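You operate a simulated robot arm through the tools that you are given. There is no shell and no other tool. Be economical: measure what you need, move in short steps, check, and stop when the job is done.

You are at the controls of a simulated two-armed robot. One attempt, no reset.

## Task
Switch the sizer off and fetch the grey jar off the ladder.
Fine: stand it in the pocket at R27; sizer off before the walkway gate opens; shut and latch the gate again. Set down upright: grey jar. Where these are worked on the way, their far stop is far enough and under half their travel is too little: walkway gate.

It is judged by the outcome, as a careful person would: the job done as asked, and still so three seconds after it is handed in. It fails if anything else is knocked over, pushed out of place, dropped, spilled or broken.

## Robot
Two 7-joint arms with two-finger parallel grippers on one trunk, on a base that drives. Base frame: it is fixed to the floor where the robot stands at the start and does not move with it; the origin is under the middle of the robot, x ahead of it, y to its left, z up. Readings come in mm, degrees, newtons and seconds.
The left shoulder is at the start at [60, 143, 822], the right one opposite. With the tool pointing down near the work surface each hand reaches from about 220 to 720 mm from the robot's upright axis, wherever it stands, measured 20 degrees to its own side. Places, roughly: grey jar [500, -1250, 500]; pocket at the elevator head [800, -1800, 1000]; sizer switch [700, 0, 1000]; walkway gate [500, -1300, 700]; walkway latch [300, -1200, 900]. Payload 1.57 kg a hand.
The TCP of each hand is the grasp point between the finger pads, 30 mm short of the fingertips. In the tool frame z runs along the fingers and y along their closing line. The gripper opens to 110 mm. The fingers are 24 mm wide and 12 mm thick; the gripper's body (48 by 112 mm) begins 78 mm behind the TCP.
Orientation is that of the tool frame in the base frame, as [roll, pitch, yaw] about the fixed x, y, z axes, in that order (R = Rz(yaw) Ry(pitch) Rx(roll)). With the fingers straight down and closing along the base's y, the tool's x points along the base's -x, its y along +y and its z along -z.

## Interface
- The arms move only by the tool arm_command. It takes "left_targets", "right_targets" or both (then of equal length, played together; a hand with none holds still); each is a list of rows, each a list of 7 numbers: the shift along the base's x, y, z in m, then the turn, a rotation vector about the base's x, y, z in degrees, then the finger opening in m, from 0 to 0.11. In form: [[dx, dy, dz, ax, ay, az, fingers], ...]. A call has 1 to 12 rows; each row is the pose to reach, as a shift and turn from the pose commanded when the call began. A row lasts 0.2 s, in which the tool goes at most 50 mm and 8.6 degrees; a call with a longer step from one row to the next is refused whole, and so is a gripper value outside its range. Where a pose cannot be reached the arm comes as near as it can. A force on the tool above 40 N (or 10 N above the force at the start of the call, whichever is more), or a blocked arm, ends the call early, and 0.2 s more pass. The fingers move at their own pace (about 45 mm/s each) and stop on an object; they squeeze with about 24 N. The grip force told is the motor's: it shows also when the fingers shut on nothing. Time passes only in rows, and 0.2 s behind the last, so rows that repeat a pose let the fingers close. It gives the time, the measured TCP pose, the force on the tool (base axes), the opening and the grip force at its end, in the units of the frame above (readings bear some noise), with the torque about the TCP (base axes, N m) and any sound that the robot's microphone picked up.
- Cameras (640 x 400 px; columns grow to the right, rows downward): "scene" is now at [56.6, 4.9, 1449.2]; the picture's right is [0.04, -1.00, 0.00], its down [-0.61, -0.03, -0.80] and it looks along [0.79, 0.03, -0.61] (base axes); focal length 277 px, centre (320, 200). "left" rides on the left gripper at [70, -16, -141] in its tool frame; the picture's right is [0.23, 0.97, 0.00], its down [-0.85, 0.20, -0.48] and it looks along [-0.47, 0.11, 0.88] (tool axes); focal length 222 px, centre (320, 200). "right" rides on the right gripper at [70, 16, -141] in its tool frame; the picture's right is [-0.23, 0.97, 0.00], its down [-0.86, -0.20, -0.48] and it looks along [-0.47, -0.11, 0.88] (tool axes); focal length 222 px, centre (320, 200). There is no depth. A picture from a camera that has moved, and an enlarged one, comes with that camera's place and axes in the base frame and with its lens.
- grab_frame(camera): a new picture of that camera. No time passes.
- move_column(by): slides the trunk up (or, below 0, down) by that many mm; the arms and the scene camera ride with it, the base frame stays. It gives what a move gives, with no picture.
- steer(legs): drives the robot by 1 to 6 legs, each [ahead, left, turn to the left] in mm, mm and degrees, along the robot's own axes; the way and the turn of a leg run together, so that a leg with both is an arc; at most 1500 mm and 180 degrees a leg. The arms and the cameras ride along, it lands a little off, and it stops where it bumps. It gives what a move gives.
- pan_tilt(pan, tilt): turns the head with the scene camera to pan (to the left, within 86 degrees either way) and tilt (down, from -29 to 69), counted from straight ahead of the robot. It gives what a move gives.
- enlarge(camera, box): a new picture of the part [left, top, right, bottom] of that camera's present view, enlarged. No time passes.
- hand_in(): hands the job in; it is judged then, once.

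Go step by step. Nothing tells you exact positions but the pictures and the camera data: compare them with the known pose of the tool, close in by small moves and look again before you grip or let go. The budget is 120 turns and 88 pictures, counting those below and the enlarged ones. Unless the task says otherwise, let go and move clear before handing in, and close with one line.

The tools are called after "Call:" as a command line: name --argument value ..., lists and objects as JSON in quotes. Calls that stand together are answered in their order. arm_command: Moves the arms, as the interface text tells. Its arguments: {"type":"object","properties":{"left_targets":{"type":"array","items":{"type":"array","items":{"type":"number"}}},"right_targets":{"type":"array","items":{"type":"array","items":{"type":"number"}}}},"required":[]} The other tools are called the same way: move_column (by) slides the trunk up or down; steer (legs) drives the base; pan_tilt (pan, tilt) turns the head that bears the scene camera; grab_frame (camera) takes a picture; enlarge (camera, box) takes an enlarged picture of a part of a camera's view; hand_in () hands the job in.

At the start:

```text
clock: 0.0
left_ee_pos: [424.5, 180.9, 1000.2]
left_tcp_rot: [-179.9, 0.1, 179.9]
left_force: [-0.1, 0.4, -0.7]
left_moment: [-0.02, -0.01, -0.02]
left_gripper_width: 110.3
left_gripper_force: 0.1
right_ee_pos: [404.2, -222.9, 999.3]
right_tcp_rot: [-180.0, 0.0, 180.0]
right_force: [0.1, 0.1, 0.7]
right_moment: [-0.03, 0.01, 0.02]
right_gripper_width: 109.5
right_gripper_force: 0.0
trunk travel left (down, up): [-420.0, 170.0]
robot x, y, heading: [1.7, -0.0, -0.1]
head pan, tilt: [2.5, 37.3]
```

scene: 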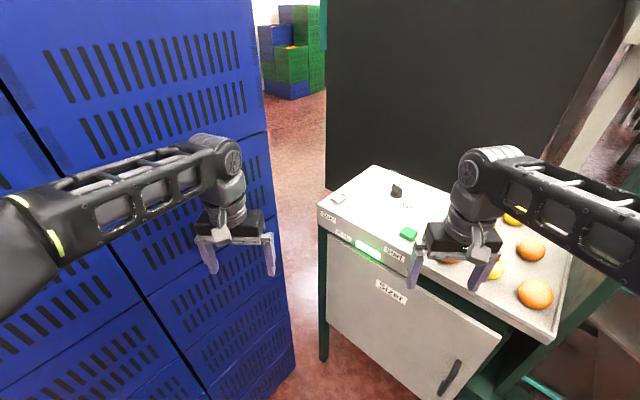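
right: 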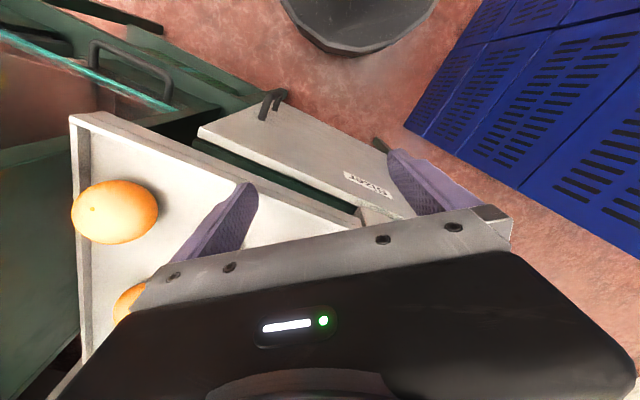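
left: 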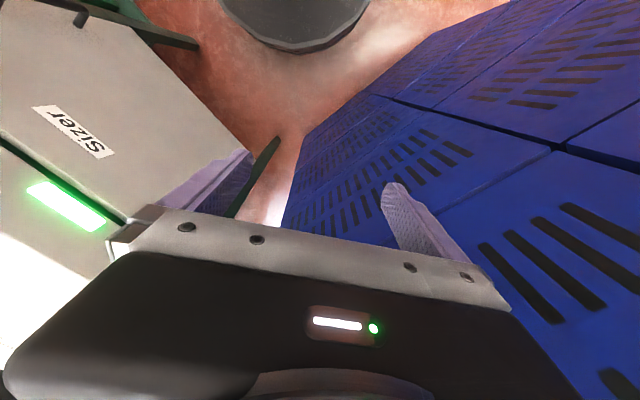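

I see the sizer console ahead with labels, a green lamp, and several controls. I'll enlarge the console to find the switch and look to the right for the walkway.

Call:
enlarge --camera "scene" --box '[310, 160, 450, 300]'

Call:
pan_tilt --pan -60 --tilt 35

Call:
grab_frame --camera "scene"

```text
2.86 times, centred on (380, 230) of scene
camera zoom: at [56.6, 4.9, 1449.2], right [0.04, -1.0, 0.0], down [-0.61, -0.03, -0.8], along [0.79, 0.03, -0.61], focal length 792 px, centre (149, 114)
```

zoom: 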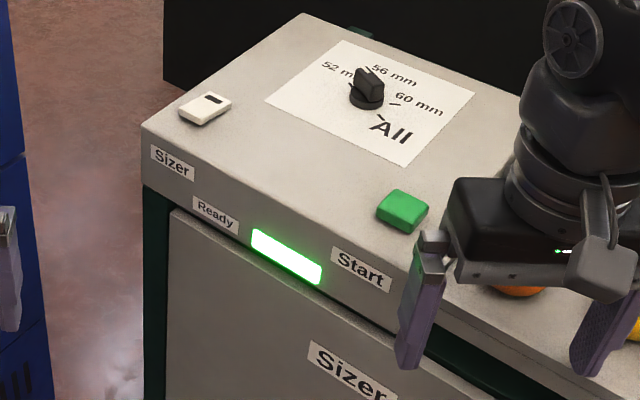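

```text
clock: 1.3
left_ee_pos: [423.8, 180.1, 1000.8]
left_tcp_rot: [180.0, 0.1, 179.9]
left_force: [0.1, 1.1, -0.1]
left_moment: [-0.03, 0.01, -0.02]
left_gripper_width: 110.2
left_gripper_force: 0.0
right_ee_pos: [404.4, -222.8, 999.0]
right_tcp_rot: [-179.9, 0.0, 180.0]
right_force: [0.4, 0.4, 0.2]
right_moment: [-0.01, 0.03, -0.05]
right_gripper_width: 109.9
right_gripper_force: 0.0
trunk travel left (down, up): [-420.0, 170.0]
robot x, y, heading: [1.2, 1.2, 0.1]
head pan, tilt: [-60.0, 35.0]
```

```text
83 pictures are left
camera scene: at [14.0, -75.1, 1452.7], right [-0.87, -0.5, 0.0], down [-0.29, 0.5, -0.82], along [0.41, -0.71, -0.57], focal length 277 px, centre (320, 200)
```

scene: 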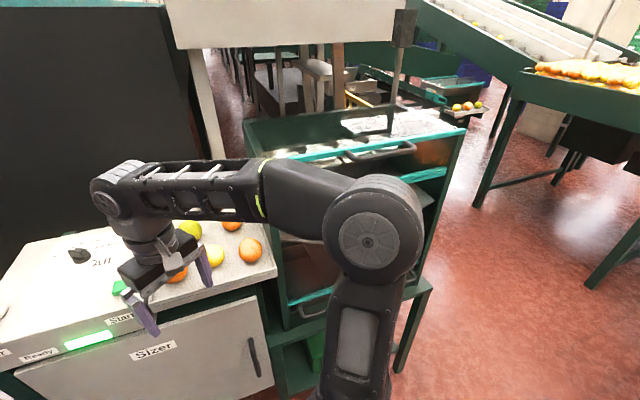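

The white rocker at the left of the console is labelled "Sizer", at about [715, -28, 950] by triangulation. I bring the left hand, with fingers closing, above and just short of it for a closer look.

Call:
arm_command --left_targets '[[0.02, -0.035, 0.02, 0, 0, 0, 0.05], [0.045, -0.07, 0.04, 0, 0, 0, 0.0], [0.07, -0.105, 0.06, 0, 0, 0, 0], [0.1, -0.14, 0.08, 0, 0, 0, 0], [0.13, -0.17, 0.08, 0, 0, 0, 0], [0.16, -0.195, 0.08, 0, 0, 0, 0], [0.16, -0.195, 0.08, 0, 0, 0, 0]]'

Call:
grab_frame --camera "left"

Call:
pan_tilt --pan 0 --tilt 35

Call:
grab_frame --camera "scene"

```text
refused: row 4 steps farther than a row can; nothing moved
```

```text
82 pictures are left
camera left: at [354.0, 165.2, 1141.0], right [-0.23, 0.97, 0.0], down [0.86, 0.2, 0.48], along [0.47, 0.11, -0.88], focal length 222 px, centre (320, 200)
```

left: 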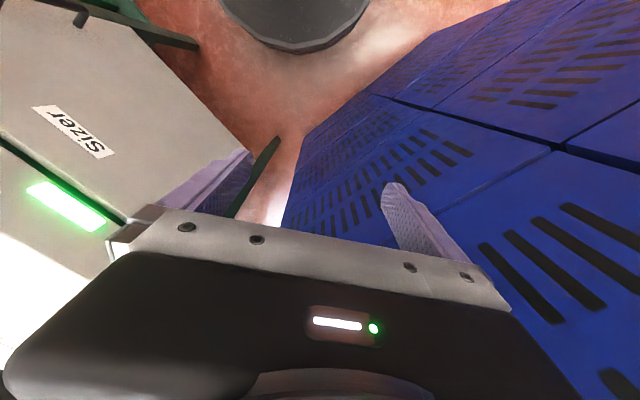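

```text
clock: 2.6
left_ee_pos: [423.9, 181.4, 999.2]
left_tcp_rot: [180.0, 0.0, 179.9]
left_force: [0.8, -0.1, 0.6]
left_moment: [-0.01, -0.01, 0.01]
left_gripper_width: 110.2
left_gripper_force: 0.1
right_ee_pos: [404.1, -223.9, 1000.9]
right_tcp_rot: [179.9, 0.0, 180.0]
right_force: [0.5, -0.1, 0.1]
right_moment: [0.01, 0.02, 0.01]
right_gripper_width: 109.9
right_gripper_force: 0.0
trunk travel left (down, up): [-420.0, 170.0]
robot x, y, heading: [-1.2, 0.3, 0.4]
head pan, tilt: [0.0, 35.0]
```

```text
81 pictures are left
camera scene: at [58.0, 1.0, 1452.7], right [0.0, -1.0, 0.0], down [-0.57, 0.0, -0.82], along [0.82, 0.0, -0.57], focal length 277 px, centre (320, 200)
```

scene: 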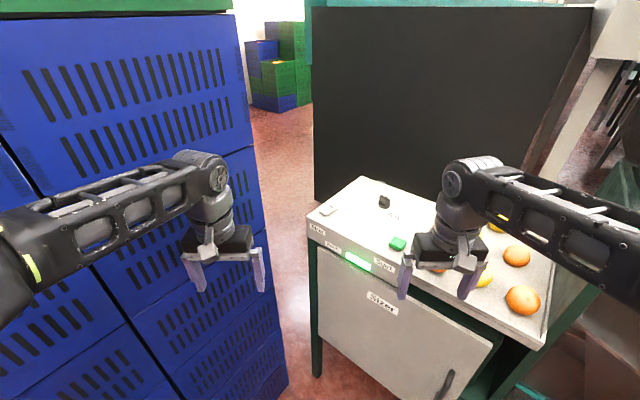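

The move was refused for step length; I repeat it with smaller steps.

Call:
arm_command --left_targets '[[0.02, -0.03, 0.02, 0, 0, 0, 0.05], [0.04, -0.06, 0.04, 0, 0, 0, 0.0], [0.06, -0.09, 0.06, 0, 0, 0, 0], [0.085, -0.12, 0.08, 0, 0, 0, 0], [0.11, -0.15, 0.08, 0, 0, 0, 0], [0.14, -0.18, 0.08, 0, 0, 0, 0], [0.16, -0.195, 0.08, 0, 0, 0, 0], [0.16, -0.195, 0.08, 0, 0, 0, 0]]'

Call:
grab_frame --camera "left"

```text
clock: 4.4
left_ee_pos: [502.3, 87.8, 989.8]
left_tcp_rot: [-179.9, 0.0, 180.0]
left_force: [-0.6, -0.5, 0.0]
left_moment: [0.05, 0.01, 0.02]
left_gripper_width: 0.2
left_gripper_force: 21.7
left hand out of reach, approached as far as the arm can: row 1, 2, 3, 4, 5, 6, 7, 8
right_ee_pos: [404.1, -222.6, 998.6]
right_tcp_rot: [179.9, 0.1, -179.9]
right_force: [0.0, -0.3, -0.4]
right_moment: [-0.02, -0.01, 0.02]
right_gripper_width: 110.1
right_gripper_force: 0.0
trunk travel left (down, up): [-420.0, 170.0]
robot x, y, heading: [0.1, 1.8, -0.0]
head pan, tilt: [0.0, 35.0]
```

```text
80 pictures are left
camera left: at [433.1, 71.3, 1132.2], right [-0.23, 0.97, 0.0], down [0.86, 0.2, 0.48], along [0.47, 0.11, -0.88], focal length 222 px, centre (320, 200)
```

left: 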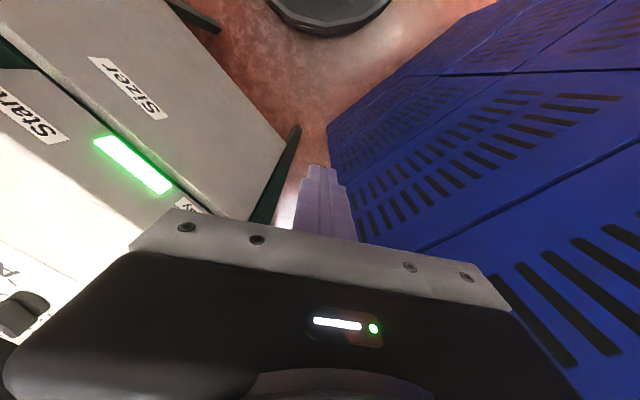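

A straight-down tool at this height is out of reach. I raise the trunk, then tilt the left tool forward 45° and approach.

Call:
move_column --by 150

Call:
arm_command --left_targets '[[0.0, 0.0, 0.0, 0, -8, 0, 0], [0.01, -0.02, 0.0, 0, -16, 0, 0], [0.02, -0.04, -0.01, 0, -24, 0, 0], [0.04, -0.06, -0.02, 0, -32, 0, 0], [0.06, -0.08, -0.03, 0, -40, 0, 0], [0.08, -0.1, -0.04, 0, -45, 0, 0], [0.08, -0.1, -0.04, 0, -45, 0, 0]]'

Call:
grab_frame --camera "scene"

Call:
grab_frame --camera "left"

```text
clock: 6.2
left_ee_pos: [502.6, 87.6, 1140.8]
left_tcp_rot: [180.0, 0.0, 180.0]
left_force: [0.5, -0.2, -0.5]
left_moment: [0.01, 0.01, 0.01]
left_gripper_width: 0.0
left_gripper_force: 20.9
right_ee_pos: [404.5, -223.0, 1148.9]
right_tcp_rot: [180.0, -0.1, 180.0]
right_force: [-0.6, -0.5, 0.3]
right_moment: [0.0, 0.0, -0.01]
right_gripper_width: 110.0
right_gripper_force: 0.0
trunk travel left (down, up): [-570.0, 20.0]
robot x, y, heading: [-0.4, 0.3, 0.1]
head pan, tilt: [0.0, 35.0]
```

```text
clock: 7.8
left_ee_pos: [581.1, -11.1, 1100.6]
left_tcp_rot: [180.0, 45.1, 180.0]
left_force: [-1.2, 0.8, 0.2]
left_moment: [0.01, -0.01, 0.0]
left_gripper_width: 0.1
left_gripper_force: 21.3
right_ee_pos: [403.4, -222.0, 1150.7]
right_tcp_rot: [180.0, 0.0, 180.0]
right_force: [-0.3, 0.6, 1.1]
right_moment: [-0.02, -0.03, 0.04]
right_gripper_width: 110.1
right_gripper_force: 0.1
trunk travel left (down, up): [-570.0, 20.0]
robot x, y, heading: [-1.5, 1.1, 0.0]
head pan, tilt: [0.0, 35.0]
```

```text
79 pictures are left
camera scene: at [57.6, 1.8, 1602.7], right [0.0, -1.0, 0.0], down [-0.57, 0.0, -0.82], along [0.82, 0.0, -0.57], focal length 277 px, centre (320, 200)
```

scene: 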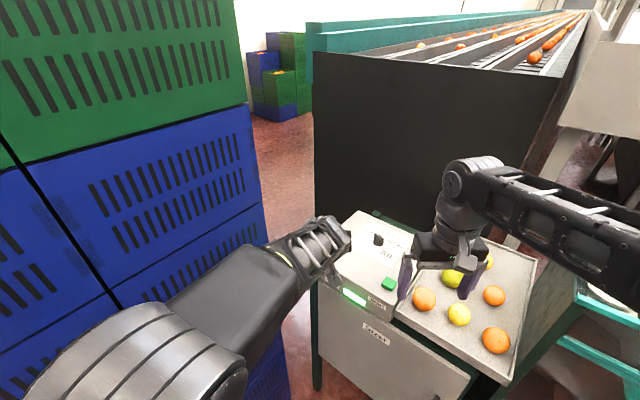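

```text
78 pictures are left
camera left: at [431.1, -27.6, 1152.5], right [-0.16, 0.97, -0.16], down [0.26, 0.2, 0.94], along [0.95, 0.11, -0.29], focal length 222 px, centre (320, 200)
```

left: 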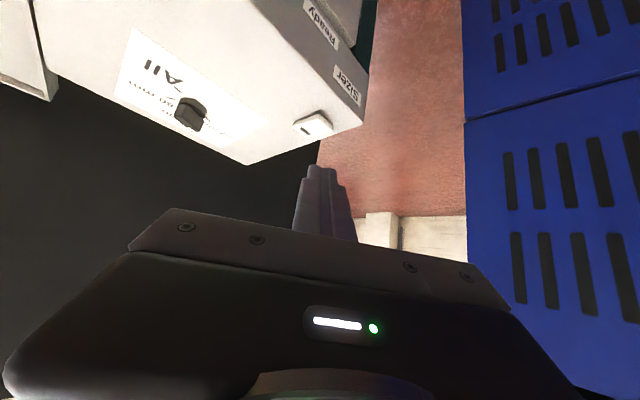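

The white switch is clearly visible in the left camera. I take an enlarged view to see how it is set.

Call:
enlarge --camera "left" --box '[260, 60, 380, 160]'

```text
4.00 times, centred on (320, 110) of left
camera zoom: at [431.1, -27.6, 1152.5], right [-0.16, 0.97, -0.16], down [0.26, 0.2, 0.94], along [0.95, 0.11, -0.29], focal length 888 px, centre (320, 560)
```

zoom: 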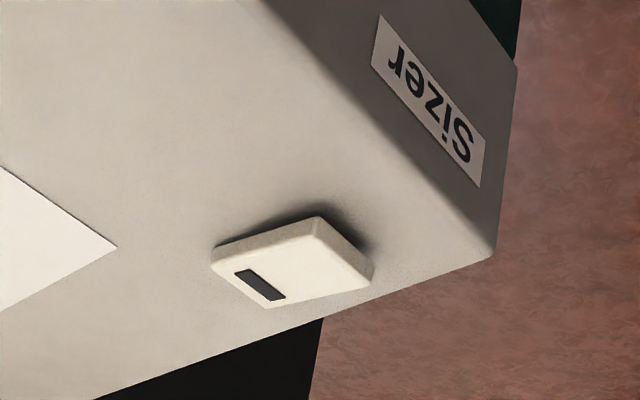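

The rocker is tilted with the marked (rear) end down and the front end raised, so I should press the front end. I move the closed fingertips to hover above it and check.

Call:
arm_command --left_targets '[[0.038, -0.001, -0.0, 0, 0, 0, 0], [0.076, -0.002, -0.02, 0, 0, 0, 0], [0.113, -0.003, -0.05, 0, 0, 0, 0], [0.113, -0.003, -0.065, 0, 0, 0, 0]]'

Call:
grab_frame --camera "left"

Call:
enlarge --camera "scene" --box '[300, 180, 460, 320]'

```text
clock: 8.8
left_ee_pos: [695.8, -14.5, 1036.1]
left_tcp_rot: [180.0, 45.1, 179.9]
left_force: [-0.8, 1.1, -0.8]
left_moment: [0.01, 0.02, -0.01]
left_gripper_width: 0.1
left_gripper_force: 20.7
right_ee_pos: [403.5, -222.3, 1150.4]
right_tcp_rot: [179.9, 0.0, -179.9]
right_force: [-0.8, -0.2, -0.8]
right_moment: [0.0, 0.0, -0.03]
right_gripper_width: 109.9
right_gripper_force: 0.0
trunk travel left (down, up): [-570.0, 20.0]
robot x, y, heading: [-3.6, -1.2, 0.0]
head pan, tilt: [0.0, 35.0]
```

```text
76 pictures are left
camera left: at [546.3, -30.8, 1086.1], right [-0.16, 0.97, -0.16], down [0.27, 0.2, 0.94], along [0.95, 0.11, -0.29], focal length 222 px, centre (320, 200)
```

left: 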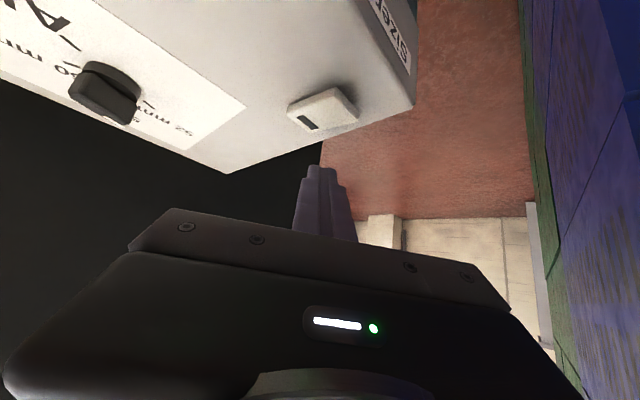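

```text
2.86 times, centred on (380, 250) of scene
camera zoom: at [57.1, 0.8, 1602.8], right [0.0, -1.0, 0.0], down [-0.57, 0.0, -0.82], along [0.82, 0.0, -0.57], focal length 792 px, centre (149, 57)
```

zoom: 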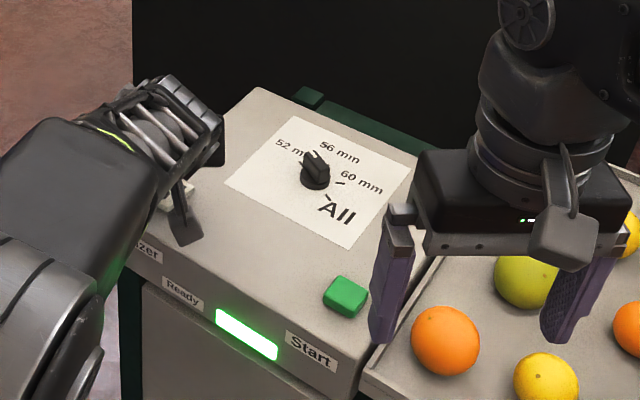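

The tip hovers above the rocker's front end; estimated surface z ≈ 950. I lower part way and check alignment.

Call:
arm_command --left_targets '[[-0.008, 0.0, -0.015, 0, 0, 0, 0], [-0.008, 0.0, -0.034, 0, 0, 0, 0]]'

Call:
enlarge --camera "left" --box '[250, 40, 410, 240]'

Call:
enlarge --camera "scene" --box '[310, 210, 390, 290]'

```text
clock: 9.4
left_ee_pos: [687.4, -15.5, 1009.7]
left_tcp_rot: [-179.5, 45.8, -179.9]
left_force: [-2.3, 2.2, 28.5]
left_moment: [0.03, -0.25, 0.18]
left_gripper_width: 0.4
left_gripper_force: 21.1
right_ee_pos: [402.0, -223.8, 1151.0]
right_tcp_rot: [180.0, 0.0, 180.0]
right_force: [-0.4, 0.8, -0.3]
right_moment: [-0.03, 0.04, 0.0]
right_gripper_width: 110.0
right_gripper_force: 0.0
trunk travel left (down, up): [-570.0, 20.0]
robot x, y, heading: [-3.7, 2.5, 0.0]
head pan, tilt: [0.0, 35.0]
```

```text
2.00 times, centred on (330, 140) of left
camera zoom: at [537.7, -31.5, 1059.0], right [-0.16, 0.97, -0.17], down [0.25, 0.2, 0.95], along [0.95, 0.1, -0.28], focal length 444 px, centre (300, 320)
```

zoom: 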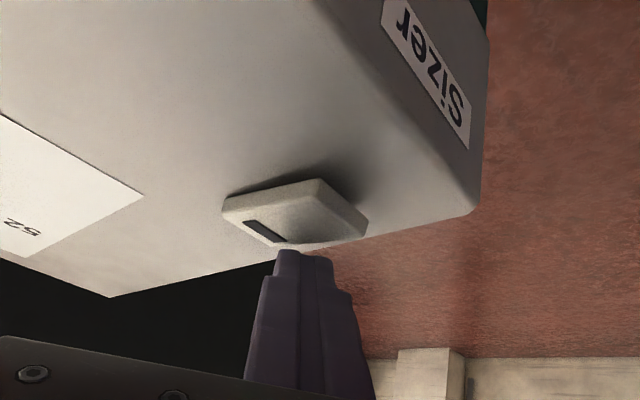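

```text
5.00 times, centred on (350, 250) of scene
camera zoom: at [54.3, 1.6, 1603.5], right [0.0, -1.0, 0.0], down [-0.57, 0.0, -0.82], along [0.82, 0.0, -0.57], focal length 1386 px, centre (170, -50)
```

zoom: 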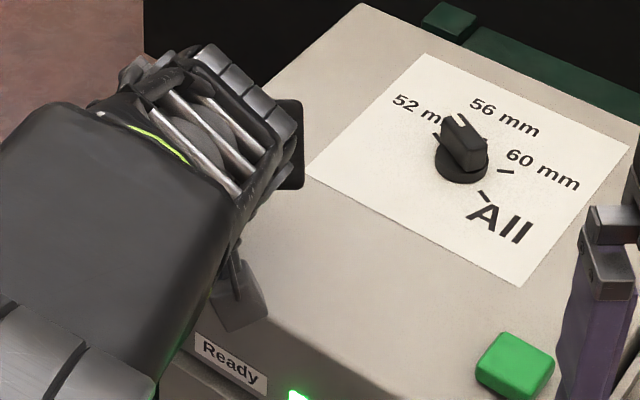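

Contact came at z ≈ 980, on the rear end of the rocker (already down). I lift, shift ~32 mm back to the raised front end and press there.

Call:
arm_command --left_targets '[[0, 0, 0.03, 0, 0, 0, 0], [-0.032, 0.003, 0.03, 0, 0, 0, 0], [-0.032, 0.003, 0.015, 0, 0, 0, 0], [-0.032, 0.003, 0.005, 0, 0, 0, 0], [-0.032, 0.003, -0.002, 0, 0, 0, 0], [-0.032, 0.003, -0.006, 0, 0, 0, 0]]'

Call:
enlarge --camera "left" --box '[250, 40, 410, 240]'

```text
clock: 10.7
left_ee_pos: [656.2, -15.3, 1008.3]
left_tcp_rot: [-179.3, 46.1, -179.6]
left_force: [-9.8, 3.1, 20.4]
left_moment: [0.05, -0.01, 0.03]
left_gripper_width: 0.0
left_gripper_force: 21.6
right_ee_pos: [399.8, -221.4, 1151.3]
right_tcp_rot: [180.0, 0.1, -180.0]
right_force: [0.0, 0.2, 0.5]
right_moment: [-0.03, 0.01, -0.01]
right_gripper_width: 109.9
right_gripper_force: 0.1
trunk travel left (down, up): [-570.0, 20.0]
robot x, y, heading: [3.9, 1.9, 0.1]
head pan, tilt: [0.0, 35.0]
stopped in row 6 (left hand): the force on the tool passed its limit (the readings are from after the stop); the commanded pose is now the measured one
```

```text
2.00 times, centred on (330, 140) of left
camera zoom: at [505.9, -29.2, 1056.5], right [-0.15, 0.97, -0.17], down [0.25, 0.21, 0.95], along [0.96, 0.1, -0.27], focal length 444 px, centre (300, 320)
```

zoom: 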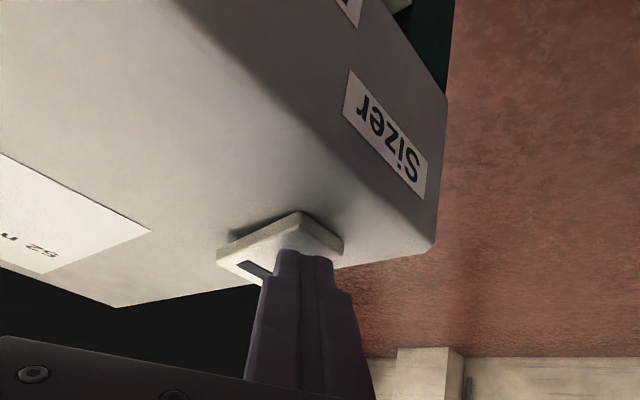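

The fingertip pressed near the front end; the rocker's tilt seems to have changed. I lift off and look at the switch and the lamp.

Call:
arm_command --left_targets '[[0, 0, 0.03, 0, 0, 0, 0], [-0.03, 0.01, 0.06, 0, 0, 0, 0], [-0.07, 0.02, 0.08, 0, 0, 0, 0], [-0.11, 0.03, 0.09, 0, 0, 0, 0]]'

Call:
enlarge --camera "left" --box '[240, 40, 400, 140]'

Call:
grab_frame --camera "scene"

```text
clock: 11.7
left_ee_pos: [546.3, 15.7, 1095.4]
left_tcp_rot: [-179.4, 45.8, -179.7]
left_force: [0.2, -0.1, 0.8]
left_moment: [0.02, -0.04, -0.01]
left_gripper_width: 0.1
left_gripper_force: 21.2
right_ee_pos: [402.7, -222.4, 1150.1]
right_tcp_rot: [-179.9, 0.0, -179.9]
right_force: [-0.2, -0.1, -0.3]
right_moment: [-0.01, 0.01, 0.0]
right_gripper_width: 109.9
right_gripper_force: 0.0
trunk travel left (down, up): [-570.0, 20.0]
robot x, y, heading: [-1.4, -0.8, 0.2]
head pan, tilt: [0.0, 35.0]
```

```text
4.00 times, centred on (320, 90) of left
camera zoom: at [395.5, 0.9, 1144.2], right [-0.16, 0.97, -0.17], down [0.25, 0.21, 0.94], along [0.95, 0.1, -0.28], focal length 888 px, centre (320, 640)
```

zoom: 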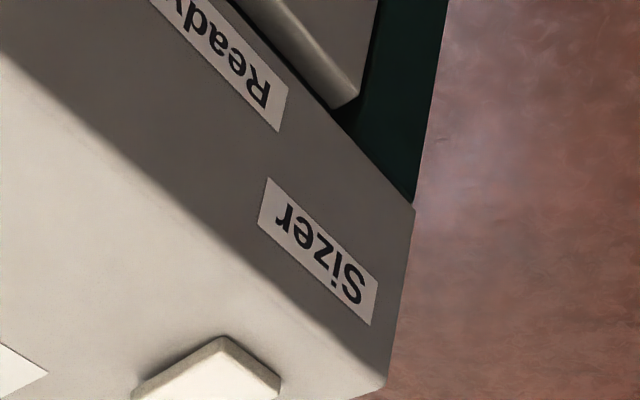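

```text
70 pictures are left
camera scene: at [56.4, 1.5, 1602.7], right [0.0, -1.0, 0.0], down [-0.57, 0.0, -0.82], along [0.82, 0.0, -0.57], focal length 277 px, centre (320, 200)
```

scene: 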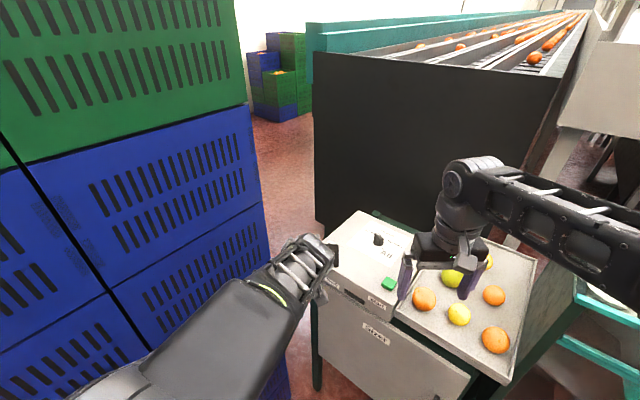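

The Ready lamp is out and the rocker now rests on its front end, so the sizer is off. I tuck the left arm back and survey to the right for the gate, latch, ladder and jar.

Call:
arm_command --left_targets '[[-0.02, 0.02, 0.0, 0, 8, 0, 0], [-0.04, 0.04, 0.0, 0, 16, 0, 0], [-0.06, 0.06, 0.0, 0, 24, 0, 0], [-0.08, 0.08, 0.0, 0, 32, 0, 0], [-0.1, 0.1, 0.0, 0, 40, 0, 0], [-0.12, 0.12, 0.0, 0, 45, 0, 0]]'

Call:
pan_tilt --pan -70 --tilt 25

Call:
grab_frame --camera "scene"

```text
clock: 13.1
left_ee_pos: [426.0, 138.7, 1096.4]
left_tcp_rot: [-179.5, 0.6, -179.9]
left_force: [-0.6, 0.8, 0.2]
left_moment: [-0.02, 0.03, -0.01]
left_gripper_width: 0.0
left_gripper_force: 21.3
right_ee_pos: [404.2, -222.8, 1150.1]
right_tcp_rot: [179.9, 0.0, 180.0]
right_force: [-0.1, 0.2, 0.4]
right_moment: [0.0, -0.03, 0.02]
right_gripper_width: 110.1
right_gripper_force: 0.1
trunk travel left (down, up): [-570.0, 20.0]
robot x, y, heading: [1.6, 4.5, -0.2]
head pan, tilt: [0.0, 35.0]
```

```text
clock: 14.6
left_ee_pos: [427.5, 137.5, 1096.0]
left_tcp_rot: [-179.8, 0.7, -179.8]
left_force: [0.3, -0.1, 0.0]
left_moment: [0.02, -0.03, 0.0]
left_gripper_width: 0.0
left_gripper_force: 21.5
right_ee_pos: [404.7, -223.0, 1150.1]
right_tcp_rot: [-180.0, 0.1, -180.0]
right_force: [0.5, -0.3, -0.9]
right_moment: [-0.01, 0.0, 0.01]
right_gripper_width: 110.4
right_gripper_force: 0.2
trunk travel left (down, up): [-570.0, 20.0]
robot x, y, heading: [-1.2, -1.1, 0.2]
head pan, tilt: [-70.0, 25.0]
```

```text
69 pictures are left
camera scene: at [1.3, -85.4, 1618.4], right [-0.94, -0.34, 0.0], down [-0.15, 0.4, -0.91], along [0.31, -0.85, -0.42], focal length 277 px, centre (320, 200)
```

scene: 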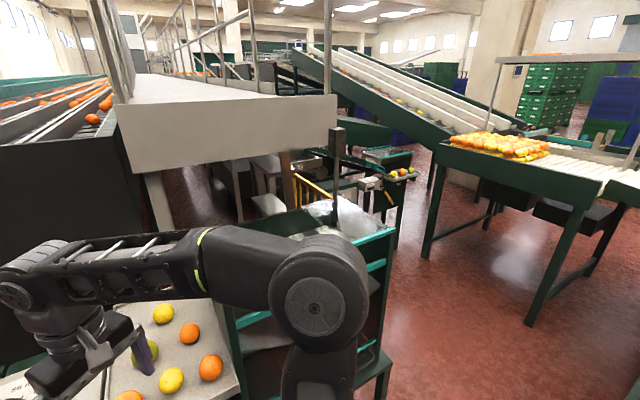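

The yellow gate seems to be at image centre behind a green cart/cabinet. I enlarge that area.

Call:
enlarge --camera "scene" --box '[230, 110, 450, 250]'

```text
2.86 times, centred on (340, 180) of scene
camera zoom: at [1.3, -85.4, 1618.4], right [-0.94, -0.34, 0.0], down [-0.15, 0.4, -0.91], along [0.31, -0.85, -0.42], focal length 792 px, centre (263, 257)
```

zoom: 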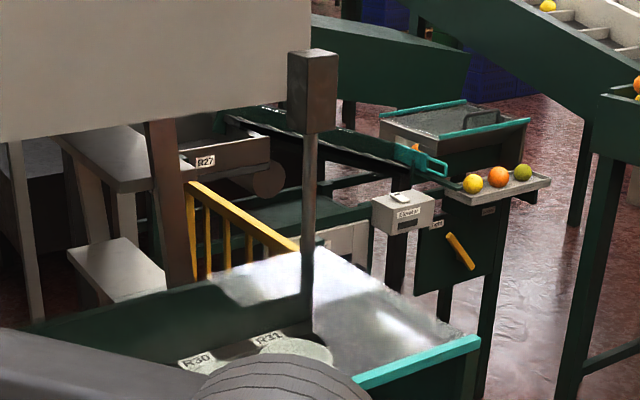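

R27 pocket is at far left in this view, and the gate likely hidden behind the cabinet and my arm. I look more steeply to the right to see the floor room for driving.

Call:
pan_tilt --pan -86 --tilt 45

Call:
grab_frame --camera "scene"

```text
clock: 15.4
left_ee_pos: [427.2, 137.5, 1095.2]
left_tcp_rot: [-179.7, 0.8, -179.8]
left_force: [-0.5, -0.6, -0.6]
left_moment: [-0.01, 0.02, 0.03]
left_gripper_width: 0.0
left_gripper_force: 21.0
right_ee_pos: [403.7, -222.5, 1149.2]
right_tcp_rot: [-179.9, 0.0, -179.9]
right_force: [0.2, 0.0, 0.4]
right_moment: [-0.01, 0.01, 0.0]
right_gripper_width: 110.0
right_gripper_force: 0.0
trunk travel left (down, up): [-570.0, 20.0]
robot x, y, heading: [-1.0, 1.3, -0.1]
head pan, tilt: [-85.9, 45.0]
```

```text
67 pictures are left
camera scene: at [-24.4, -80.0, 1587.9], right [-1.0, -0.07, 0.0], down [-0.05, 0.7, -0.71], along [0.05, -0.71, -0.71], focal length 277 px, centre (320, 200)
```

scene: 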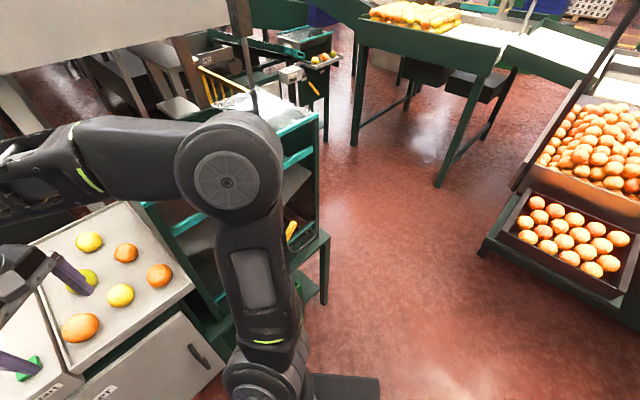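

The floor to the right and behind-right is open. I back up 400 mm, then slide right 700 mm and look again.

Call:
steer --legs '[[-400, 0, 0], [0, -700, 0]]'

Call:
pan_tilt --pan -45 --tilt 35

Call:
grab_frame --camera "scene"

```text
clock: 21.3
left_ee_pos: [35.9, -568.7, 1095.3]
left_tcp_rot: [-179.8, 0.7, -179.9]
left_force: [0.1, 0.3, 0.5]
left_moment: [-0.01, 0.02, -0.02]
left_gripper_width: 0.0
left_gripper_force: 21.4
right_ee_pos: [11.6, -928.5, 1150.1]
right_tcp_rot: [180.0, 0.0, 179.9]
right_force: [-0.1, 0.2, 0.4]
right_moment: [-0.01, 0.02, -0.02]
right_gripper_width: 110.1
right_gripper_force: 0.0
trunk travel left (down, up): [-570.0, 20.0]
robot x, y, heading: [-392.2, -705.6, -0.2]
head pan, tilt: [-85.9, 45.0]
```

```text
clock: 22.4
left_ee_pos: [35.7, -568.1, 1094.9]
left_tcp_rot: [-179.6, 0.7, -179.8]
left_force: [-0.1, 0.1, -0.3]
left_moment: [0.0, 0.05, -0.01]
left_gripper_width: 0.3
left_gripper_force: 21.6
right_ee_pos: [11.0, -927.5, 1150.7]
right_tcp_rot: [180.0, 0.0, 179.8]
right_force: [0.8, 0.6, -0.5]
right_moment: [0.01, -0.04, 0.0]
right_gripper_width: 110.0
right_gripper_force: 0.1
trunk travel left (down, up): [-570.0, 20.0]
robot x, y, heading: [-390.7, -702.5, -0.0]
head pan, tilt: [-45.0, 35.0]
```

```text
66 pictures are left
camera scene: at [-360.4, -764.8, 1602.7], right [-0.71, -0.7, 0.0], down [-0.4, 0.41, -0.82], along [0.58, -0.58, -0.57], focal length 277 px, centre (320, 200)
```

scene: 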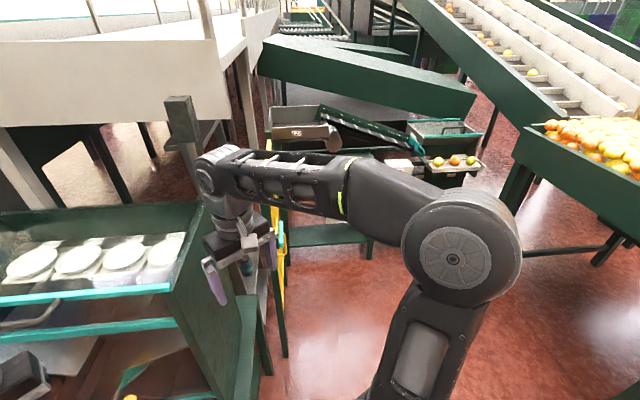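

The yellow gate shows edge-on beyond the cabinet. I slide right another 550 mm and look straight at it.

Call:
steer --legs '[[0, -550, 0]]'

Call:
pan_tilt --pan 0 --tilt 35

Call:
grab_frame --camera "scene"

```text
clock: 24.0
left_ee_pos: [32.0, -712.6, 1095.0]
left_tcp_rot: [179.8, 0.2, -179.1]
left_force: [-4.9, 0.8, 1.0]
left_moment: [-0.12, -0.64, -0.32]
left_gripper_width: 0.0
left_gripper_force: 21.2
right_ee_pos: [11.3, -1080.3, 1149.0]
right_tcp_rot: [179.9, -0.1, -179.8]
right_force: [-1.1, -0.1, 0.0]
right_moment: [0.03, 0.0, -0.02]
right_gripper_width: 110.3
right_gripper_force: 0.1
trunk travel left (down, up): [-570.0, 20.0]
robot x, y, heading: [-392.4, -855.7, -0.3]
head pan, tilt: [-45.0, 35.0]
stopped in leg 1: the force on the tool passed its limit (the readings are from after the stop); the commanded pose is now the measured one
```

```text
clock: 25.1
left_ee_pos: [34.4, -710.6, 1094.0]
left_tcp_rot: [179.8, 0.2, -179.1]
left_force: [-3.1, 2.7, -0.7]
left_moment: [-0.24, -0.15, -0.04]
left_gripper_width: 0.0
left_gripper_force: 21.3
right_ee_pos: [12.2, -1080.0, 1148.8]
right_tcp_rot: [180.0, 0.0, 179.9]
right_force: [-0.6, 0.4, -0.6]
right_moment: [-0.02, 0.01, 0.04]
right_gripper_width: 109.9
right_gripper_force: 0.0
trunk travel left (down, up): [-570.0, 20.0]
robot x, y, heading: [-391.0, -858.2, 0.1]
head pan, tilt: [0.0, 35.0]
```

```text
65 pictures are left
camera scene: at [-334.3, -856.4, 1602.7], right [0.0, -1.0, 0.0], down [-0.57, 0.0, -0.82], along [0.82, 0.0, -0.57], focal length 277 px, centre (320, 200)
```

scene: 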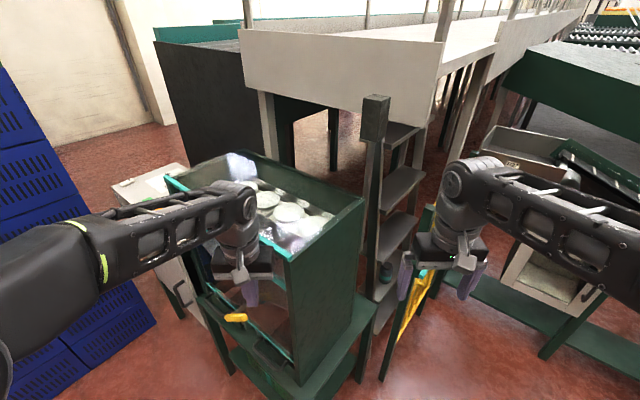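

The left hand brushed the cabinet while sliding. I first pull it back and up, then inspect the ladder and gate.

Call:
arm_command --left_targets '[[-0.02, 0.01, 0.02, 0, 0, 0, 0], [-0.05, 0.02, 0.04, 0, 0, 0, 0], [-0.09, 0.03, 0.05, 0, 0, 0, 0], [-0.12, 0.03, 0.05, 0, 0, 0, 0]]'

Call:
enlarge --camera "scene" --box '[330, 80, 550, 400]'

Call:
enlarge --camera "scene" --box '[150, 130, 390, 400]'

```text
clock: 26.1
left_ee_pos: [-86.1, -682.3, 1144.2]
left_tcp_rot: [179.8, 0.2, -179.1]
left_force: [-0.7, -0.3, 1.0]
left_moment: [-0.02, -0.01, 0.01]
left_gripper_width: 0.0
left_gripper_force: 20.9
right_ee_pos: [12.1, -1079.6, 1149.8]
right_tcp_rot: [180.0, -0.1, 180.0]
right_force: [0.6, 0.0, 0.6]
right_moment: [0.04, 0.0, 0.02]
right_gripper_width: 110.2
right_gripper_force: 0.0
trunk travel left (down, up): [-570.0, 20.0]
robot x, y, heading: [-391.7, -857.8, 0.3]
head pan, tilt: [0.0, 35.0]
```

```text
1.25 times, centred on (440, 240) of scene
camera zoom: at [-334.4, -856.6, 1602.7], right [0.0, -1.0, 0.0], down [-0.57, 0.0, -0.82], along [0.82, 0.0, -0.57], focal length 346 px, centre (170, 150)
```

zoom: 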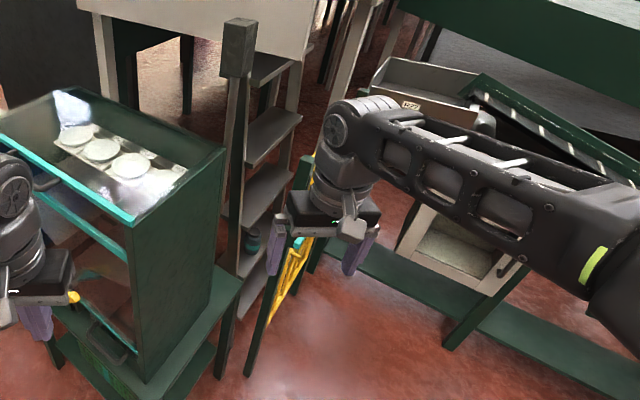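

```text
1.48 times, centred on (270, 265) of scene
camera zoom: at [-334.4, -856.6, 1602.7], right [0.0, -1.0, 0.0], down [-0.57, 0.0, -0.82], along [0.82, 0.0, -0.57], focal length 411 px, centre (394, 104)
```

zoom: 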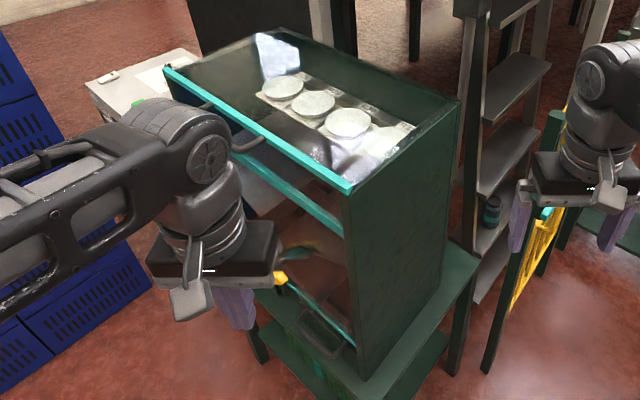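

The jar sits on a ladder step between the tall post and the yellow gate. I slide further right for a frontal look at the gate, and pull the right arm back a bit.

Call:
arm_command --right_targets '[[-0.03, -0.02, 0, 0, 0, 0, 0.05], [-0.06, -0.04, 0, 0, 0, 0, 0.0], [-0.09, -0.06, 0, 0, 0, 0, 0], [-0.12, -0.08, 0, 0, 0, 0, 0]]'

Call:
steer --legs '[[0, -450, 0]]'

Call:
pan_tilt --pan 5 --tilt 40

Call:
grab_frame --camera "scene"

```text
clock: 27.1
left_ee_pos: [-86.3, -681.6, 1143.9]
left_tcp_rot: [179.9, 0.2, -179.2]
left_force: [-0.8, -0.1, 0.6]
left_moment: [-0.01, -0.02, -0.02]
left_gripper_width: 0.2
left_gripper_force: 21.7
right_ee_pos: [-107.3, -1159.1, 1148.7]
right_tcp_rot: [179.9, -0.1, -179.9]
right_force: [-0.4, -0.1, 1.1]
right_moment: [0.02, -0.04, -0.01]
right_gripper_width: 23.7
right_gripper_force: 0.2
trunk travel left (down, up): [-570.0, 20.0]
robot x, y, heading: [-391.7, -856.3, 0.2]
head pan, tilt: [0.0, 35.0]
```

```text
clock: 29.8
left_ee_pos: [-84.9, -1136.7, 1145.6]
left_tcp_rot: [179.8, 0.2, -179.0]
left_force: [0.0, -0.2, -0.5]
left_moment: [0.03, -0.01, 0.01]
left_gripper_width: 0.0
left_gripper_force: 21.6
right_ee_pos: [-104.1, -1613.0, 1150.1]
right_tcp_rot: [179.9, -0.1, -179.8]
right_force: [0.5, 0.3, 0.4]
right_moment: [0.01, 0.01, -0.02]
right_gripper_width: 0.1
right_gripper_force: 21.3
trunk travel left (down, up): [-570.0, 20.0]
robot x, y, heading: [-390.5, -1314.1, 0.0]
head pan, tilt: [0.0, 35.0]
```

```text
clock: 30.5
left_ee_pos: [-85.3, -1135.5, 1143.4]
left_tcp_rot: [179.8, 0.1, -179.1]
left_force: [-0.5, 0.8, 0.4]
left_moment: [-0.03, 0.01, 0.01]
left_gripper_width: 0.0
left_gripper_force: 21.4
right_ee_pos: [-105.0, -1612.1, 1149.6]
right_tcp_rot: [179.9, -0.2, -179.8]
right_force: [0.4, -0.6, 0.0]
right_moment: [0.0, 0.0, -0.04]
right_gripper_width: 0.0
right_gripper_force: 21.8
trunk travel left (down, up): [-570.0, 20.0]
robot x, y, heading: [-391.8, -1314.4, 0.3]
head pan, tilt: [5.0, 40.0]
```

```text
62 pictures are left
camera scene: at [-336.2, -1302.1, 1595.2], right [0.09, -1.0, 0.0], down [-0.64, -0.06, -0.77], along [0.76, 0.07, -0.64], focal length 277 px, centre (320, 200)
```

scene: 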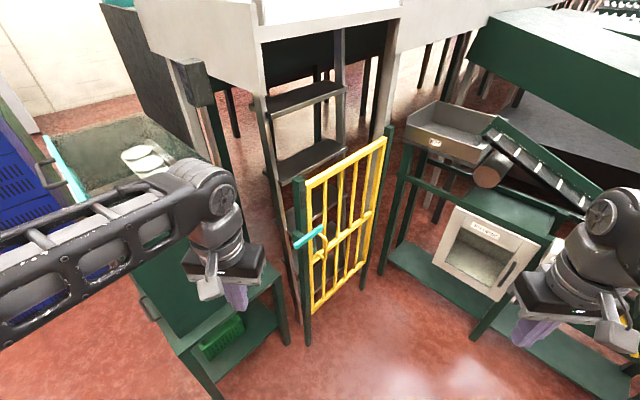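

Now the gate is plain: a yellow gate in front of the ladder with a teal latch lever on the left (near) post. I enlarge for details.

Call:
enlarge --camera "scene" --box '[250, 80, 410, 340]'

Call:
enlarge --camera "scene" --box '[280, 170, 360, 270]'

Call:
enlarge --camera "scene" --box '[370, 80, 530, 200]'

```text
1.54 times, centred on (330, 210) of scene
camera zoom: at [-336.2, -1302.1, 1595.2], right [0.09, -1.0, 0.0], down [-0.64, -0.06, -0.77], along [0.76, 0.07, -0.64], focal length 426 px, centre (305, 185)
```

zoom: 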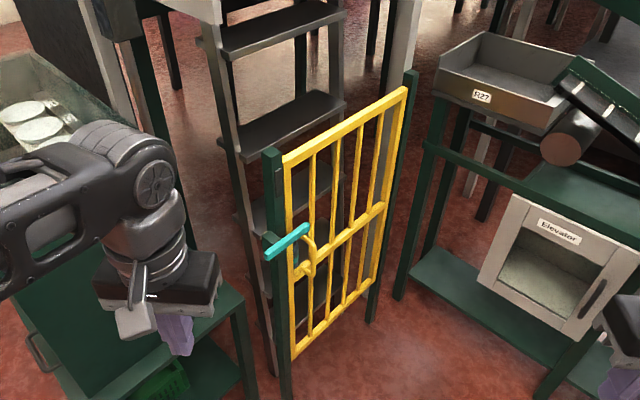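

```text
4.00 times, centred on (320, 220) of scene
camera zoom: at [-336.2, -1302.1, 1595.2], right [0.09, -1.0, 0.0], down [-0.64, -0.06, -0.77], along [0.76, 0.07, -0.64], focal length 1108 px, centre (320, 120)
```

zoom: 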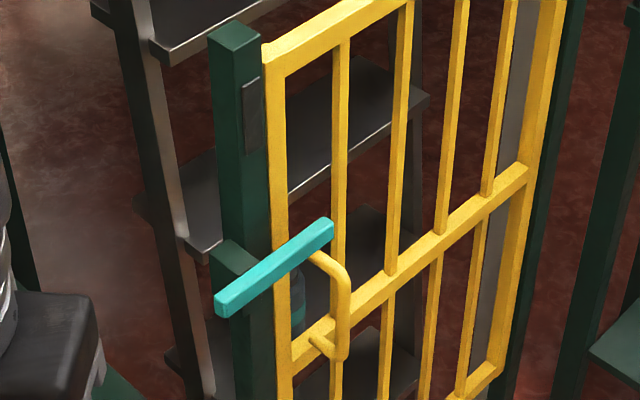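

```text
3.33 times, centred on (450, 140) of scene
camera zoom: at [-336.2, -1302.1, 1595.2], right [0.09, -1.0, 0.0], down [-0.64, -0.06, -0.77], along [0.76, 0.07, -0.64], focal length 924 px, centre (-113, 400)
```

zoom: 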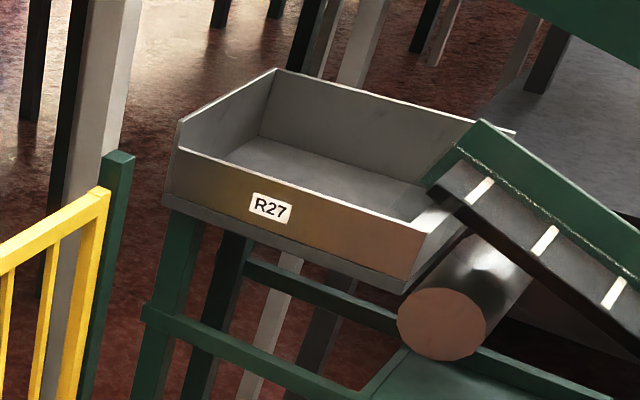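

The gate's posts are at about (308, -1175) and (691, -1482); it hinges on the far post and swings outward toward my right. I drive nearer, staying outside the swing, and look at the latch closely.

Call:
steer --legs '[[0, -136, 0], [200, 0, 0], [0, 0, 20]]'

Call:
pan_tilt --pan 10 --tilt 45

Call:
grab_frame --camera "scene"

```text
clock: 34.0
left_ee_pos: [36.6, -1173.4, 1143.3]
left_tcp_rot: [179.7, 0.2, -159.1]
left_force: [-0.5, 0.4, -1.1]
left_moment: [0.03, 0.0, 0.01]
left_gripper_width: 0.0
left_gripper_force: 21.4
right_ee_pos: [177.5, -1629.6, 1149.6]
right_tcp_rot: [179.9, -0.1, -160.0]
right_force: [-0.9, -0.4, -1.6]
right_moment: [0.0, 0.0, 0.03]
right_gripper_width: 0.3
right_gripper_force: 20.9
trunk travel left (down, up): [-570.0, 20.0]
robot x, y, heading: [-193.3, -1441.3, 20.1]
head pan, tilt: [5.0, 40.0]
```

```text
clock: 34.7
left_ee_pos: [34.4, -1173.6, 1144.3]
left_tcp_rot: [179.8, 0.2, -159.2]
left_force: [-0.2, 0.2, -0.1]
left_moment: [-0.01, 0.03, 0.0]
left_gripper_width: 0.0
left_gripper_force: 21.5
right_ee_pos: [178.7, -1629.5, 1149.6]
right_tcp_rot: [-180.0, -0.1, -160.1]
right_force: [-0.3, 0.0, -0.6]
right_moment: [0.0, -0.01, -0.01]
right_gripper_width: 0.0
right_gripper_force: 21.2
trunk travel left (down, up): [-570.0, 20.0]
robot x, y, heading: [-194.9, -1442.4, 19.8]
head pan, tilt: [10.0, 45.0]
```

```text
58 pictures are left
camera scene: at [-150.4, -1410.7, 1587.9], right [0.5, -0.87, 0.0], down [-0.61, -0.35, -0.71], along [0.61, 0.35, -0.71], focal length 277 px, centre (320, 200)
```

scene: 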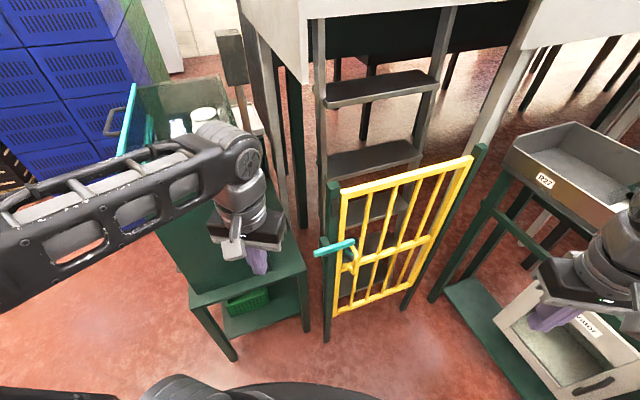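

I enlarge the latch and the ladder step through the gate.

Call:
enlarge --camera "scene" --box '[300, 170, 420, 320]'

Call:
enlarge --camera "scene" --box '[305, 215, 375, 290]'

```text
2.67 times, centred on (360, 245) of scene
camera zoom: at [-150.4, -1410.7, 1587.9], right [0.5, -0.87, 0.0], down [-0.61, -0.35, -0.71], along [0.61, 0.35, -0.71], focal length 739 px, centre (213, 80)
```

zoom: 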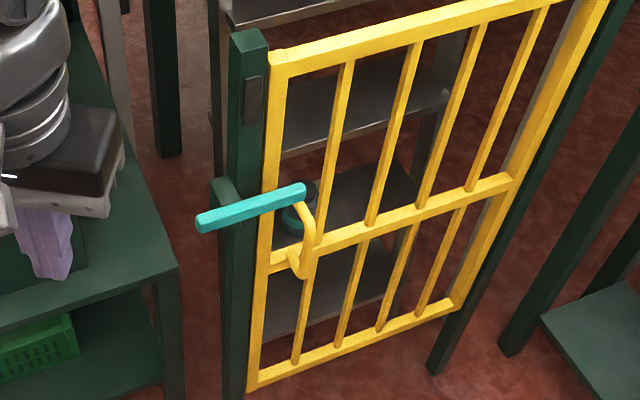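

```text
5.33 times, centred on (340, 252) of scene
camera zoom: at [-150.4, -1410.7, 1587.9], right [0.5, -0.87, 0.0], down [-0.61, -0.35, -0.71], along [0.61, 0.35, -0.71], focal length 1478 px, centre (213, -80)
```

zoom: 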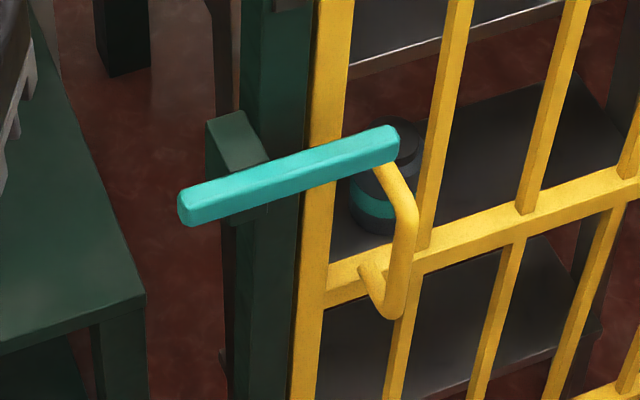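

The teal bar is about 131 mm long, centred at about (292, -1209, 898) on the post, overlapping the gate stile — a turn-button type latch it seems. I bring the left hand closer, tilted, for a close look at its mounting.

Call:
arm_command --left_targets '[[0.01, 0.005, -0.02, 2.8, -7.5, 0, 0], [0.02, 0.01, -0.045, 5.5, -15, 0, 0], [0.035, 0.015, -0.07, 8.2, -22.5, 0, 0], [0.05, 0.02, -0.095, 10.9, -30, 0, 0], [0.06, 0.027, -0.12, 13.7, -37.5, 0, 0], [0.076, 0.033, -0.143, 15.4, -42.3, 0, 0]]'

Call:
grab_frame --camera "left"

```text
clock: 36.1
left_ee_pos: [193.1, -1121.2, 1030.4]
left_tcp_rot: [-179.0, 44.7, -158.4]
left_force: [0.0, 1.1, 1.1]
left_moment: [-0.04, 0.05, -0.01]
left_gripper_width: 0.0
left_gripper_force: 21.2
left hand out of reach, approached as far as the arm can: row 4, 5, 6
right_ee_pos: [179.5, -1629.3, 1149.3]
right_tcp_rot: [-180.0, -0.2, -160.0]
right_force: [-0.5, 0.3, 1.5]
right_moment: [-0.03, 0.05, 0.04]
right_gripper_width: 0.1
right_gripper_force: 21.2
trunk travel left (down, up): [-570.0, 20.0]
robot x, y, heading: [-192.2, -1442.1, 20.0]
head pan, tilt: [10.0, 45.0]
```

```text
55 pictures are left
camera left: at [59.7, -1188.5, 1081.1], right [-0.5, 0.85, -0.17], down [0.18, 0.29, 0.94], along [0.85, 0.43, -0.3], focal length 222 px, centre (320, 200)
```

left: 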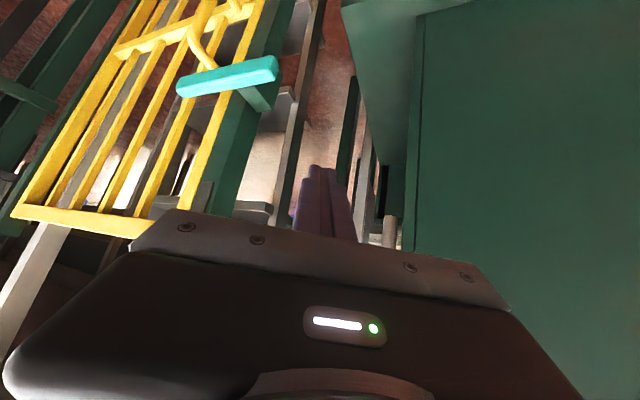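

The bar appears upside-down in this view at upper middle; enlarging it.

Call:
enlarge --camera "left" --box '[150, 0, 310, 140]'

```text
2.86 times, centred on (230, 70) of left
camera zoom: at [59.7, -1188.5, 1081.1], right [-0.5, 0.85, -0.17], down [0.18, 0.29, 0.94], along [0.85, 0.43, -0.3], focal length 635 px, centre (577, 571)
```

zoom: 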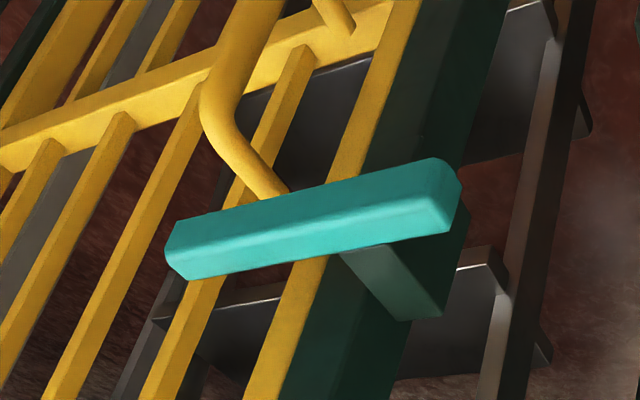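

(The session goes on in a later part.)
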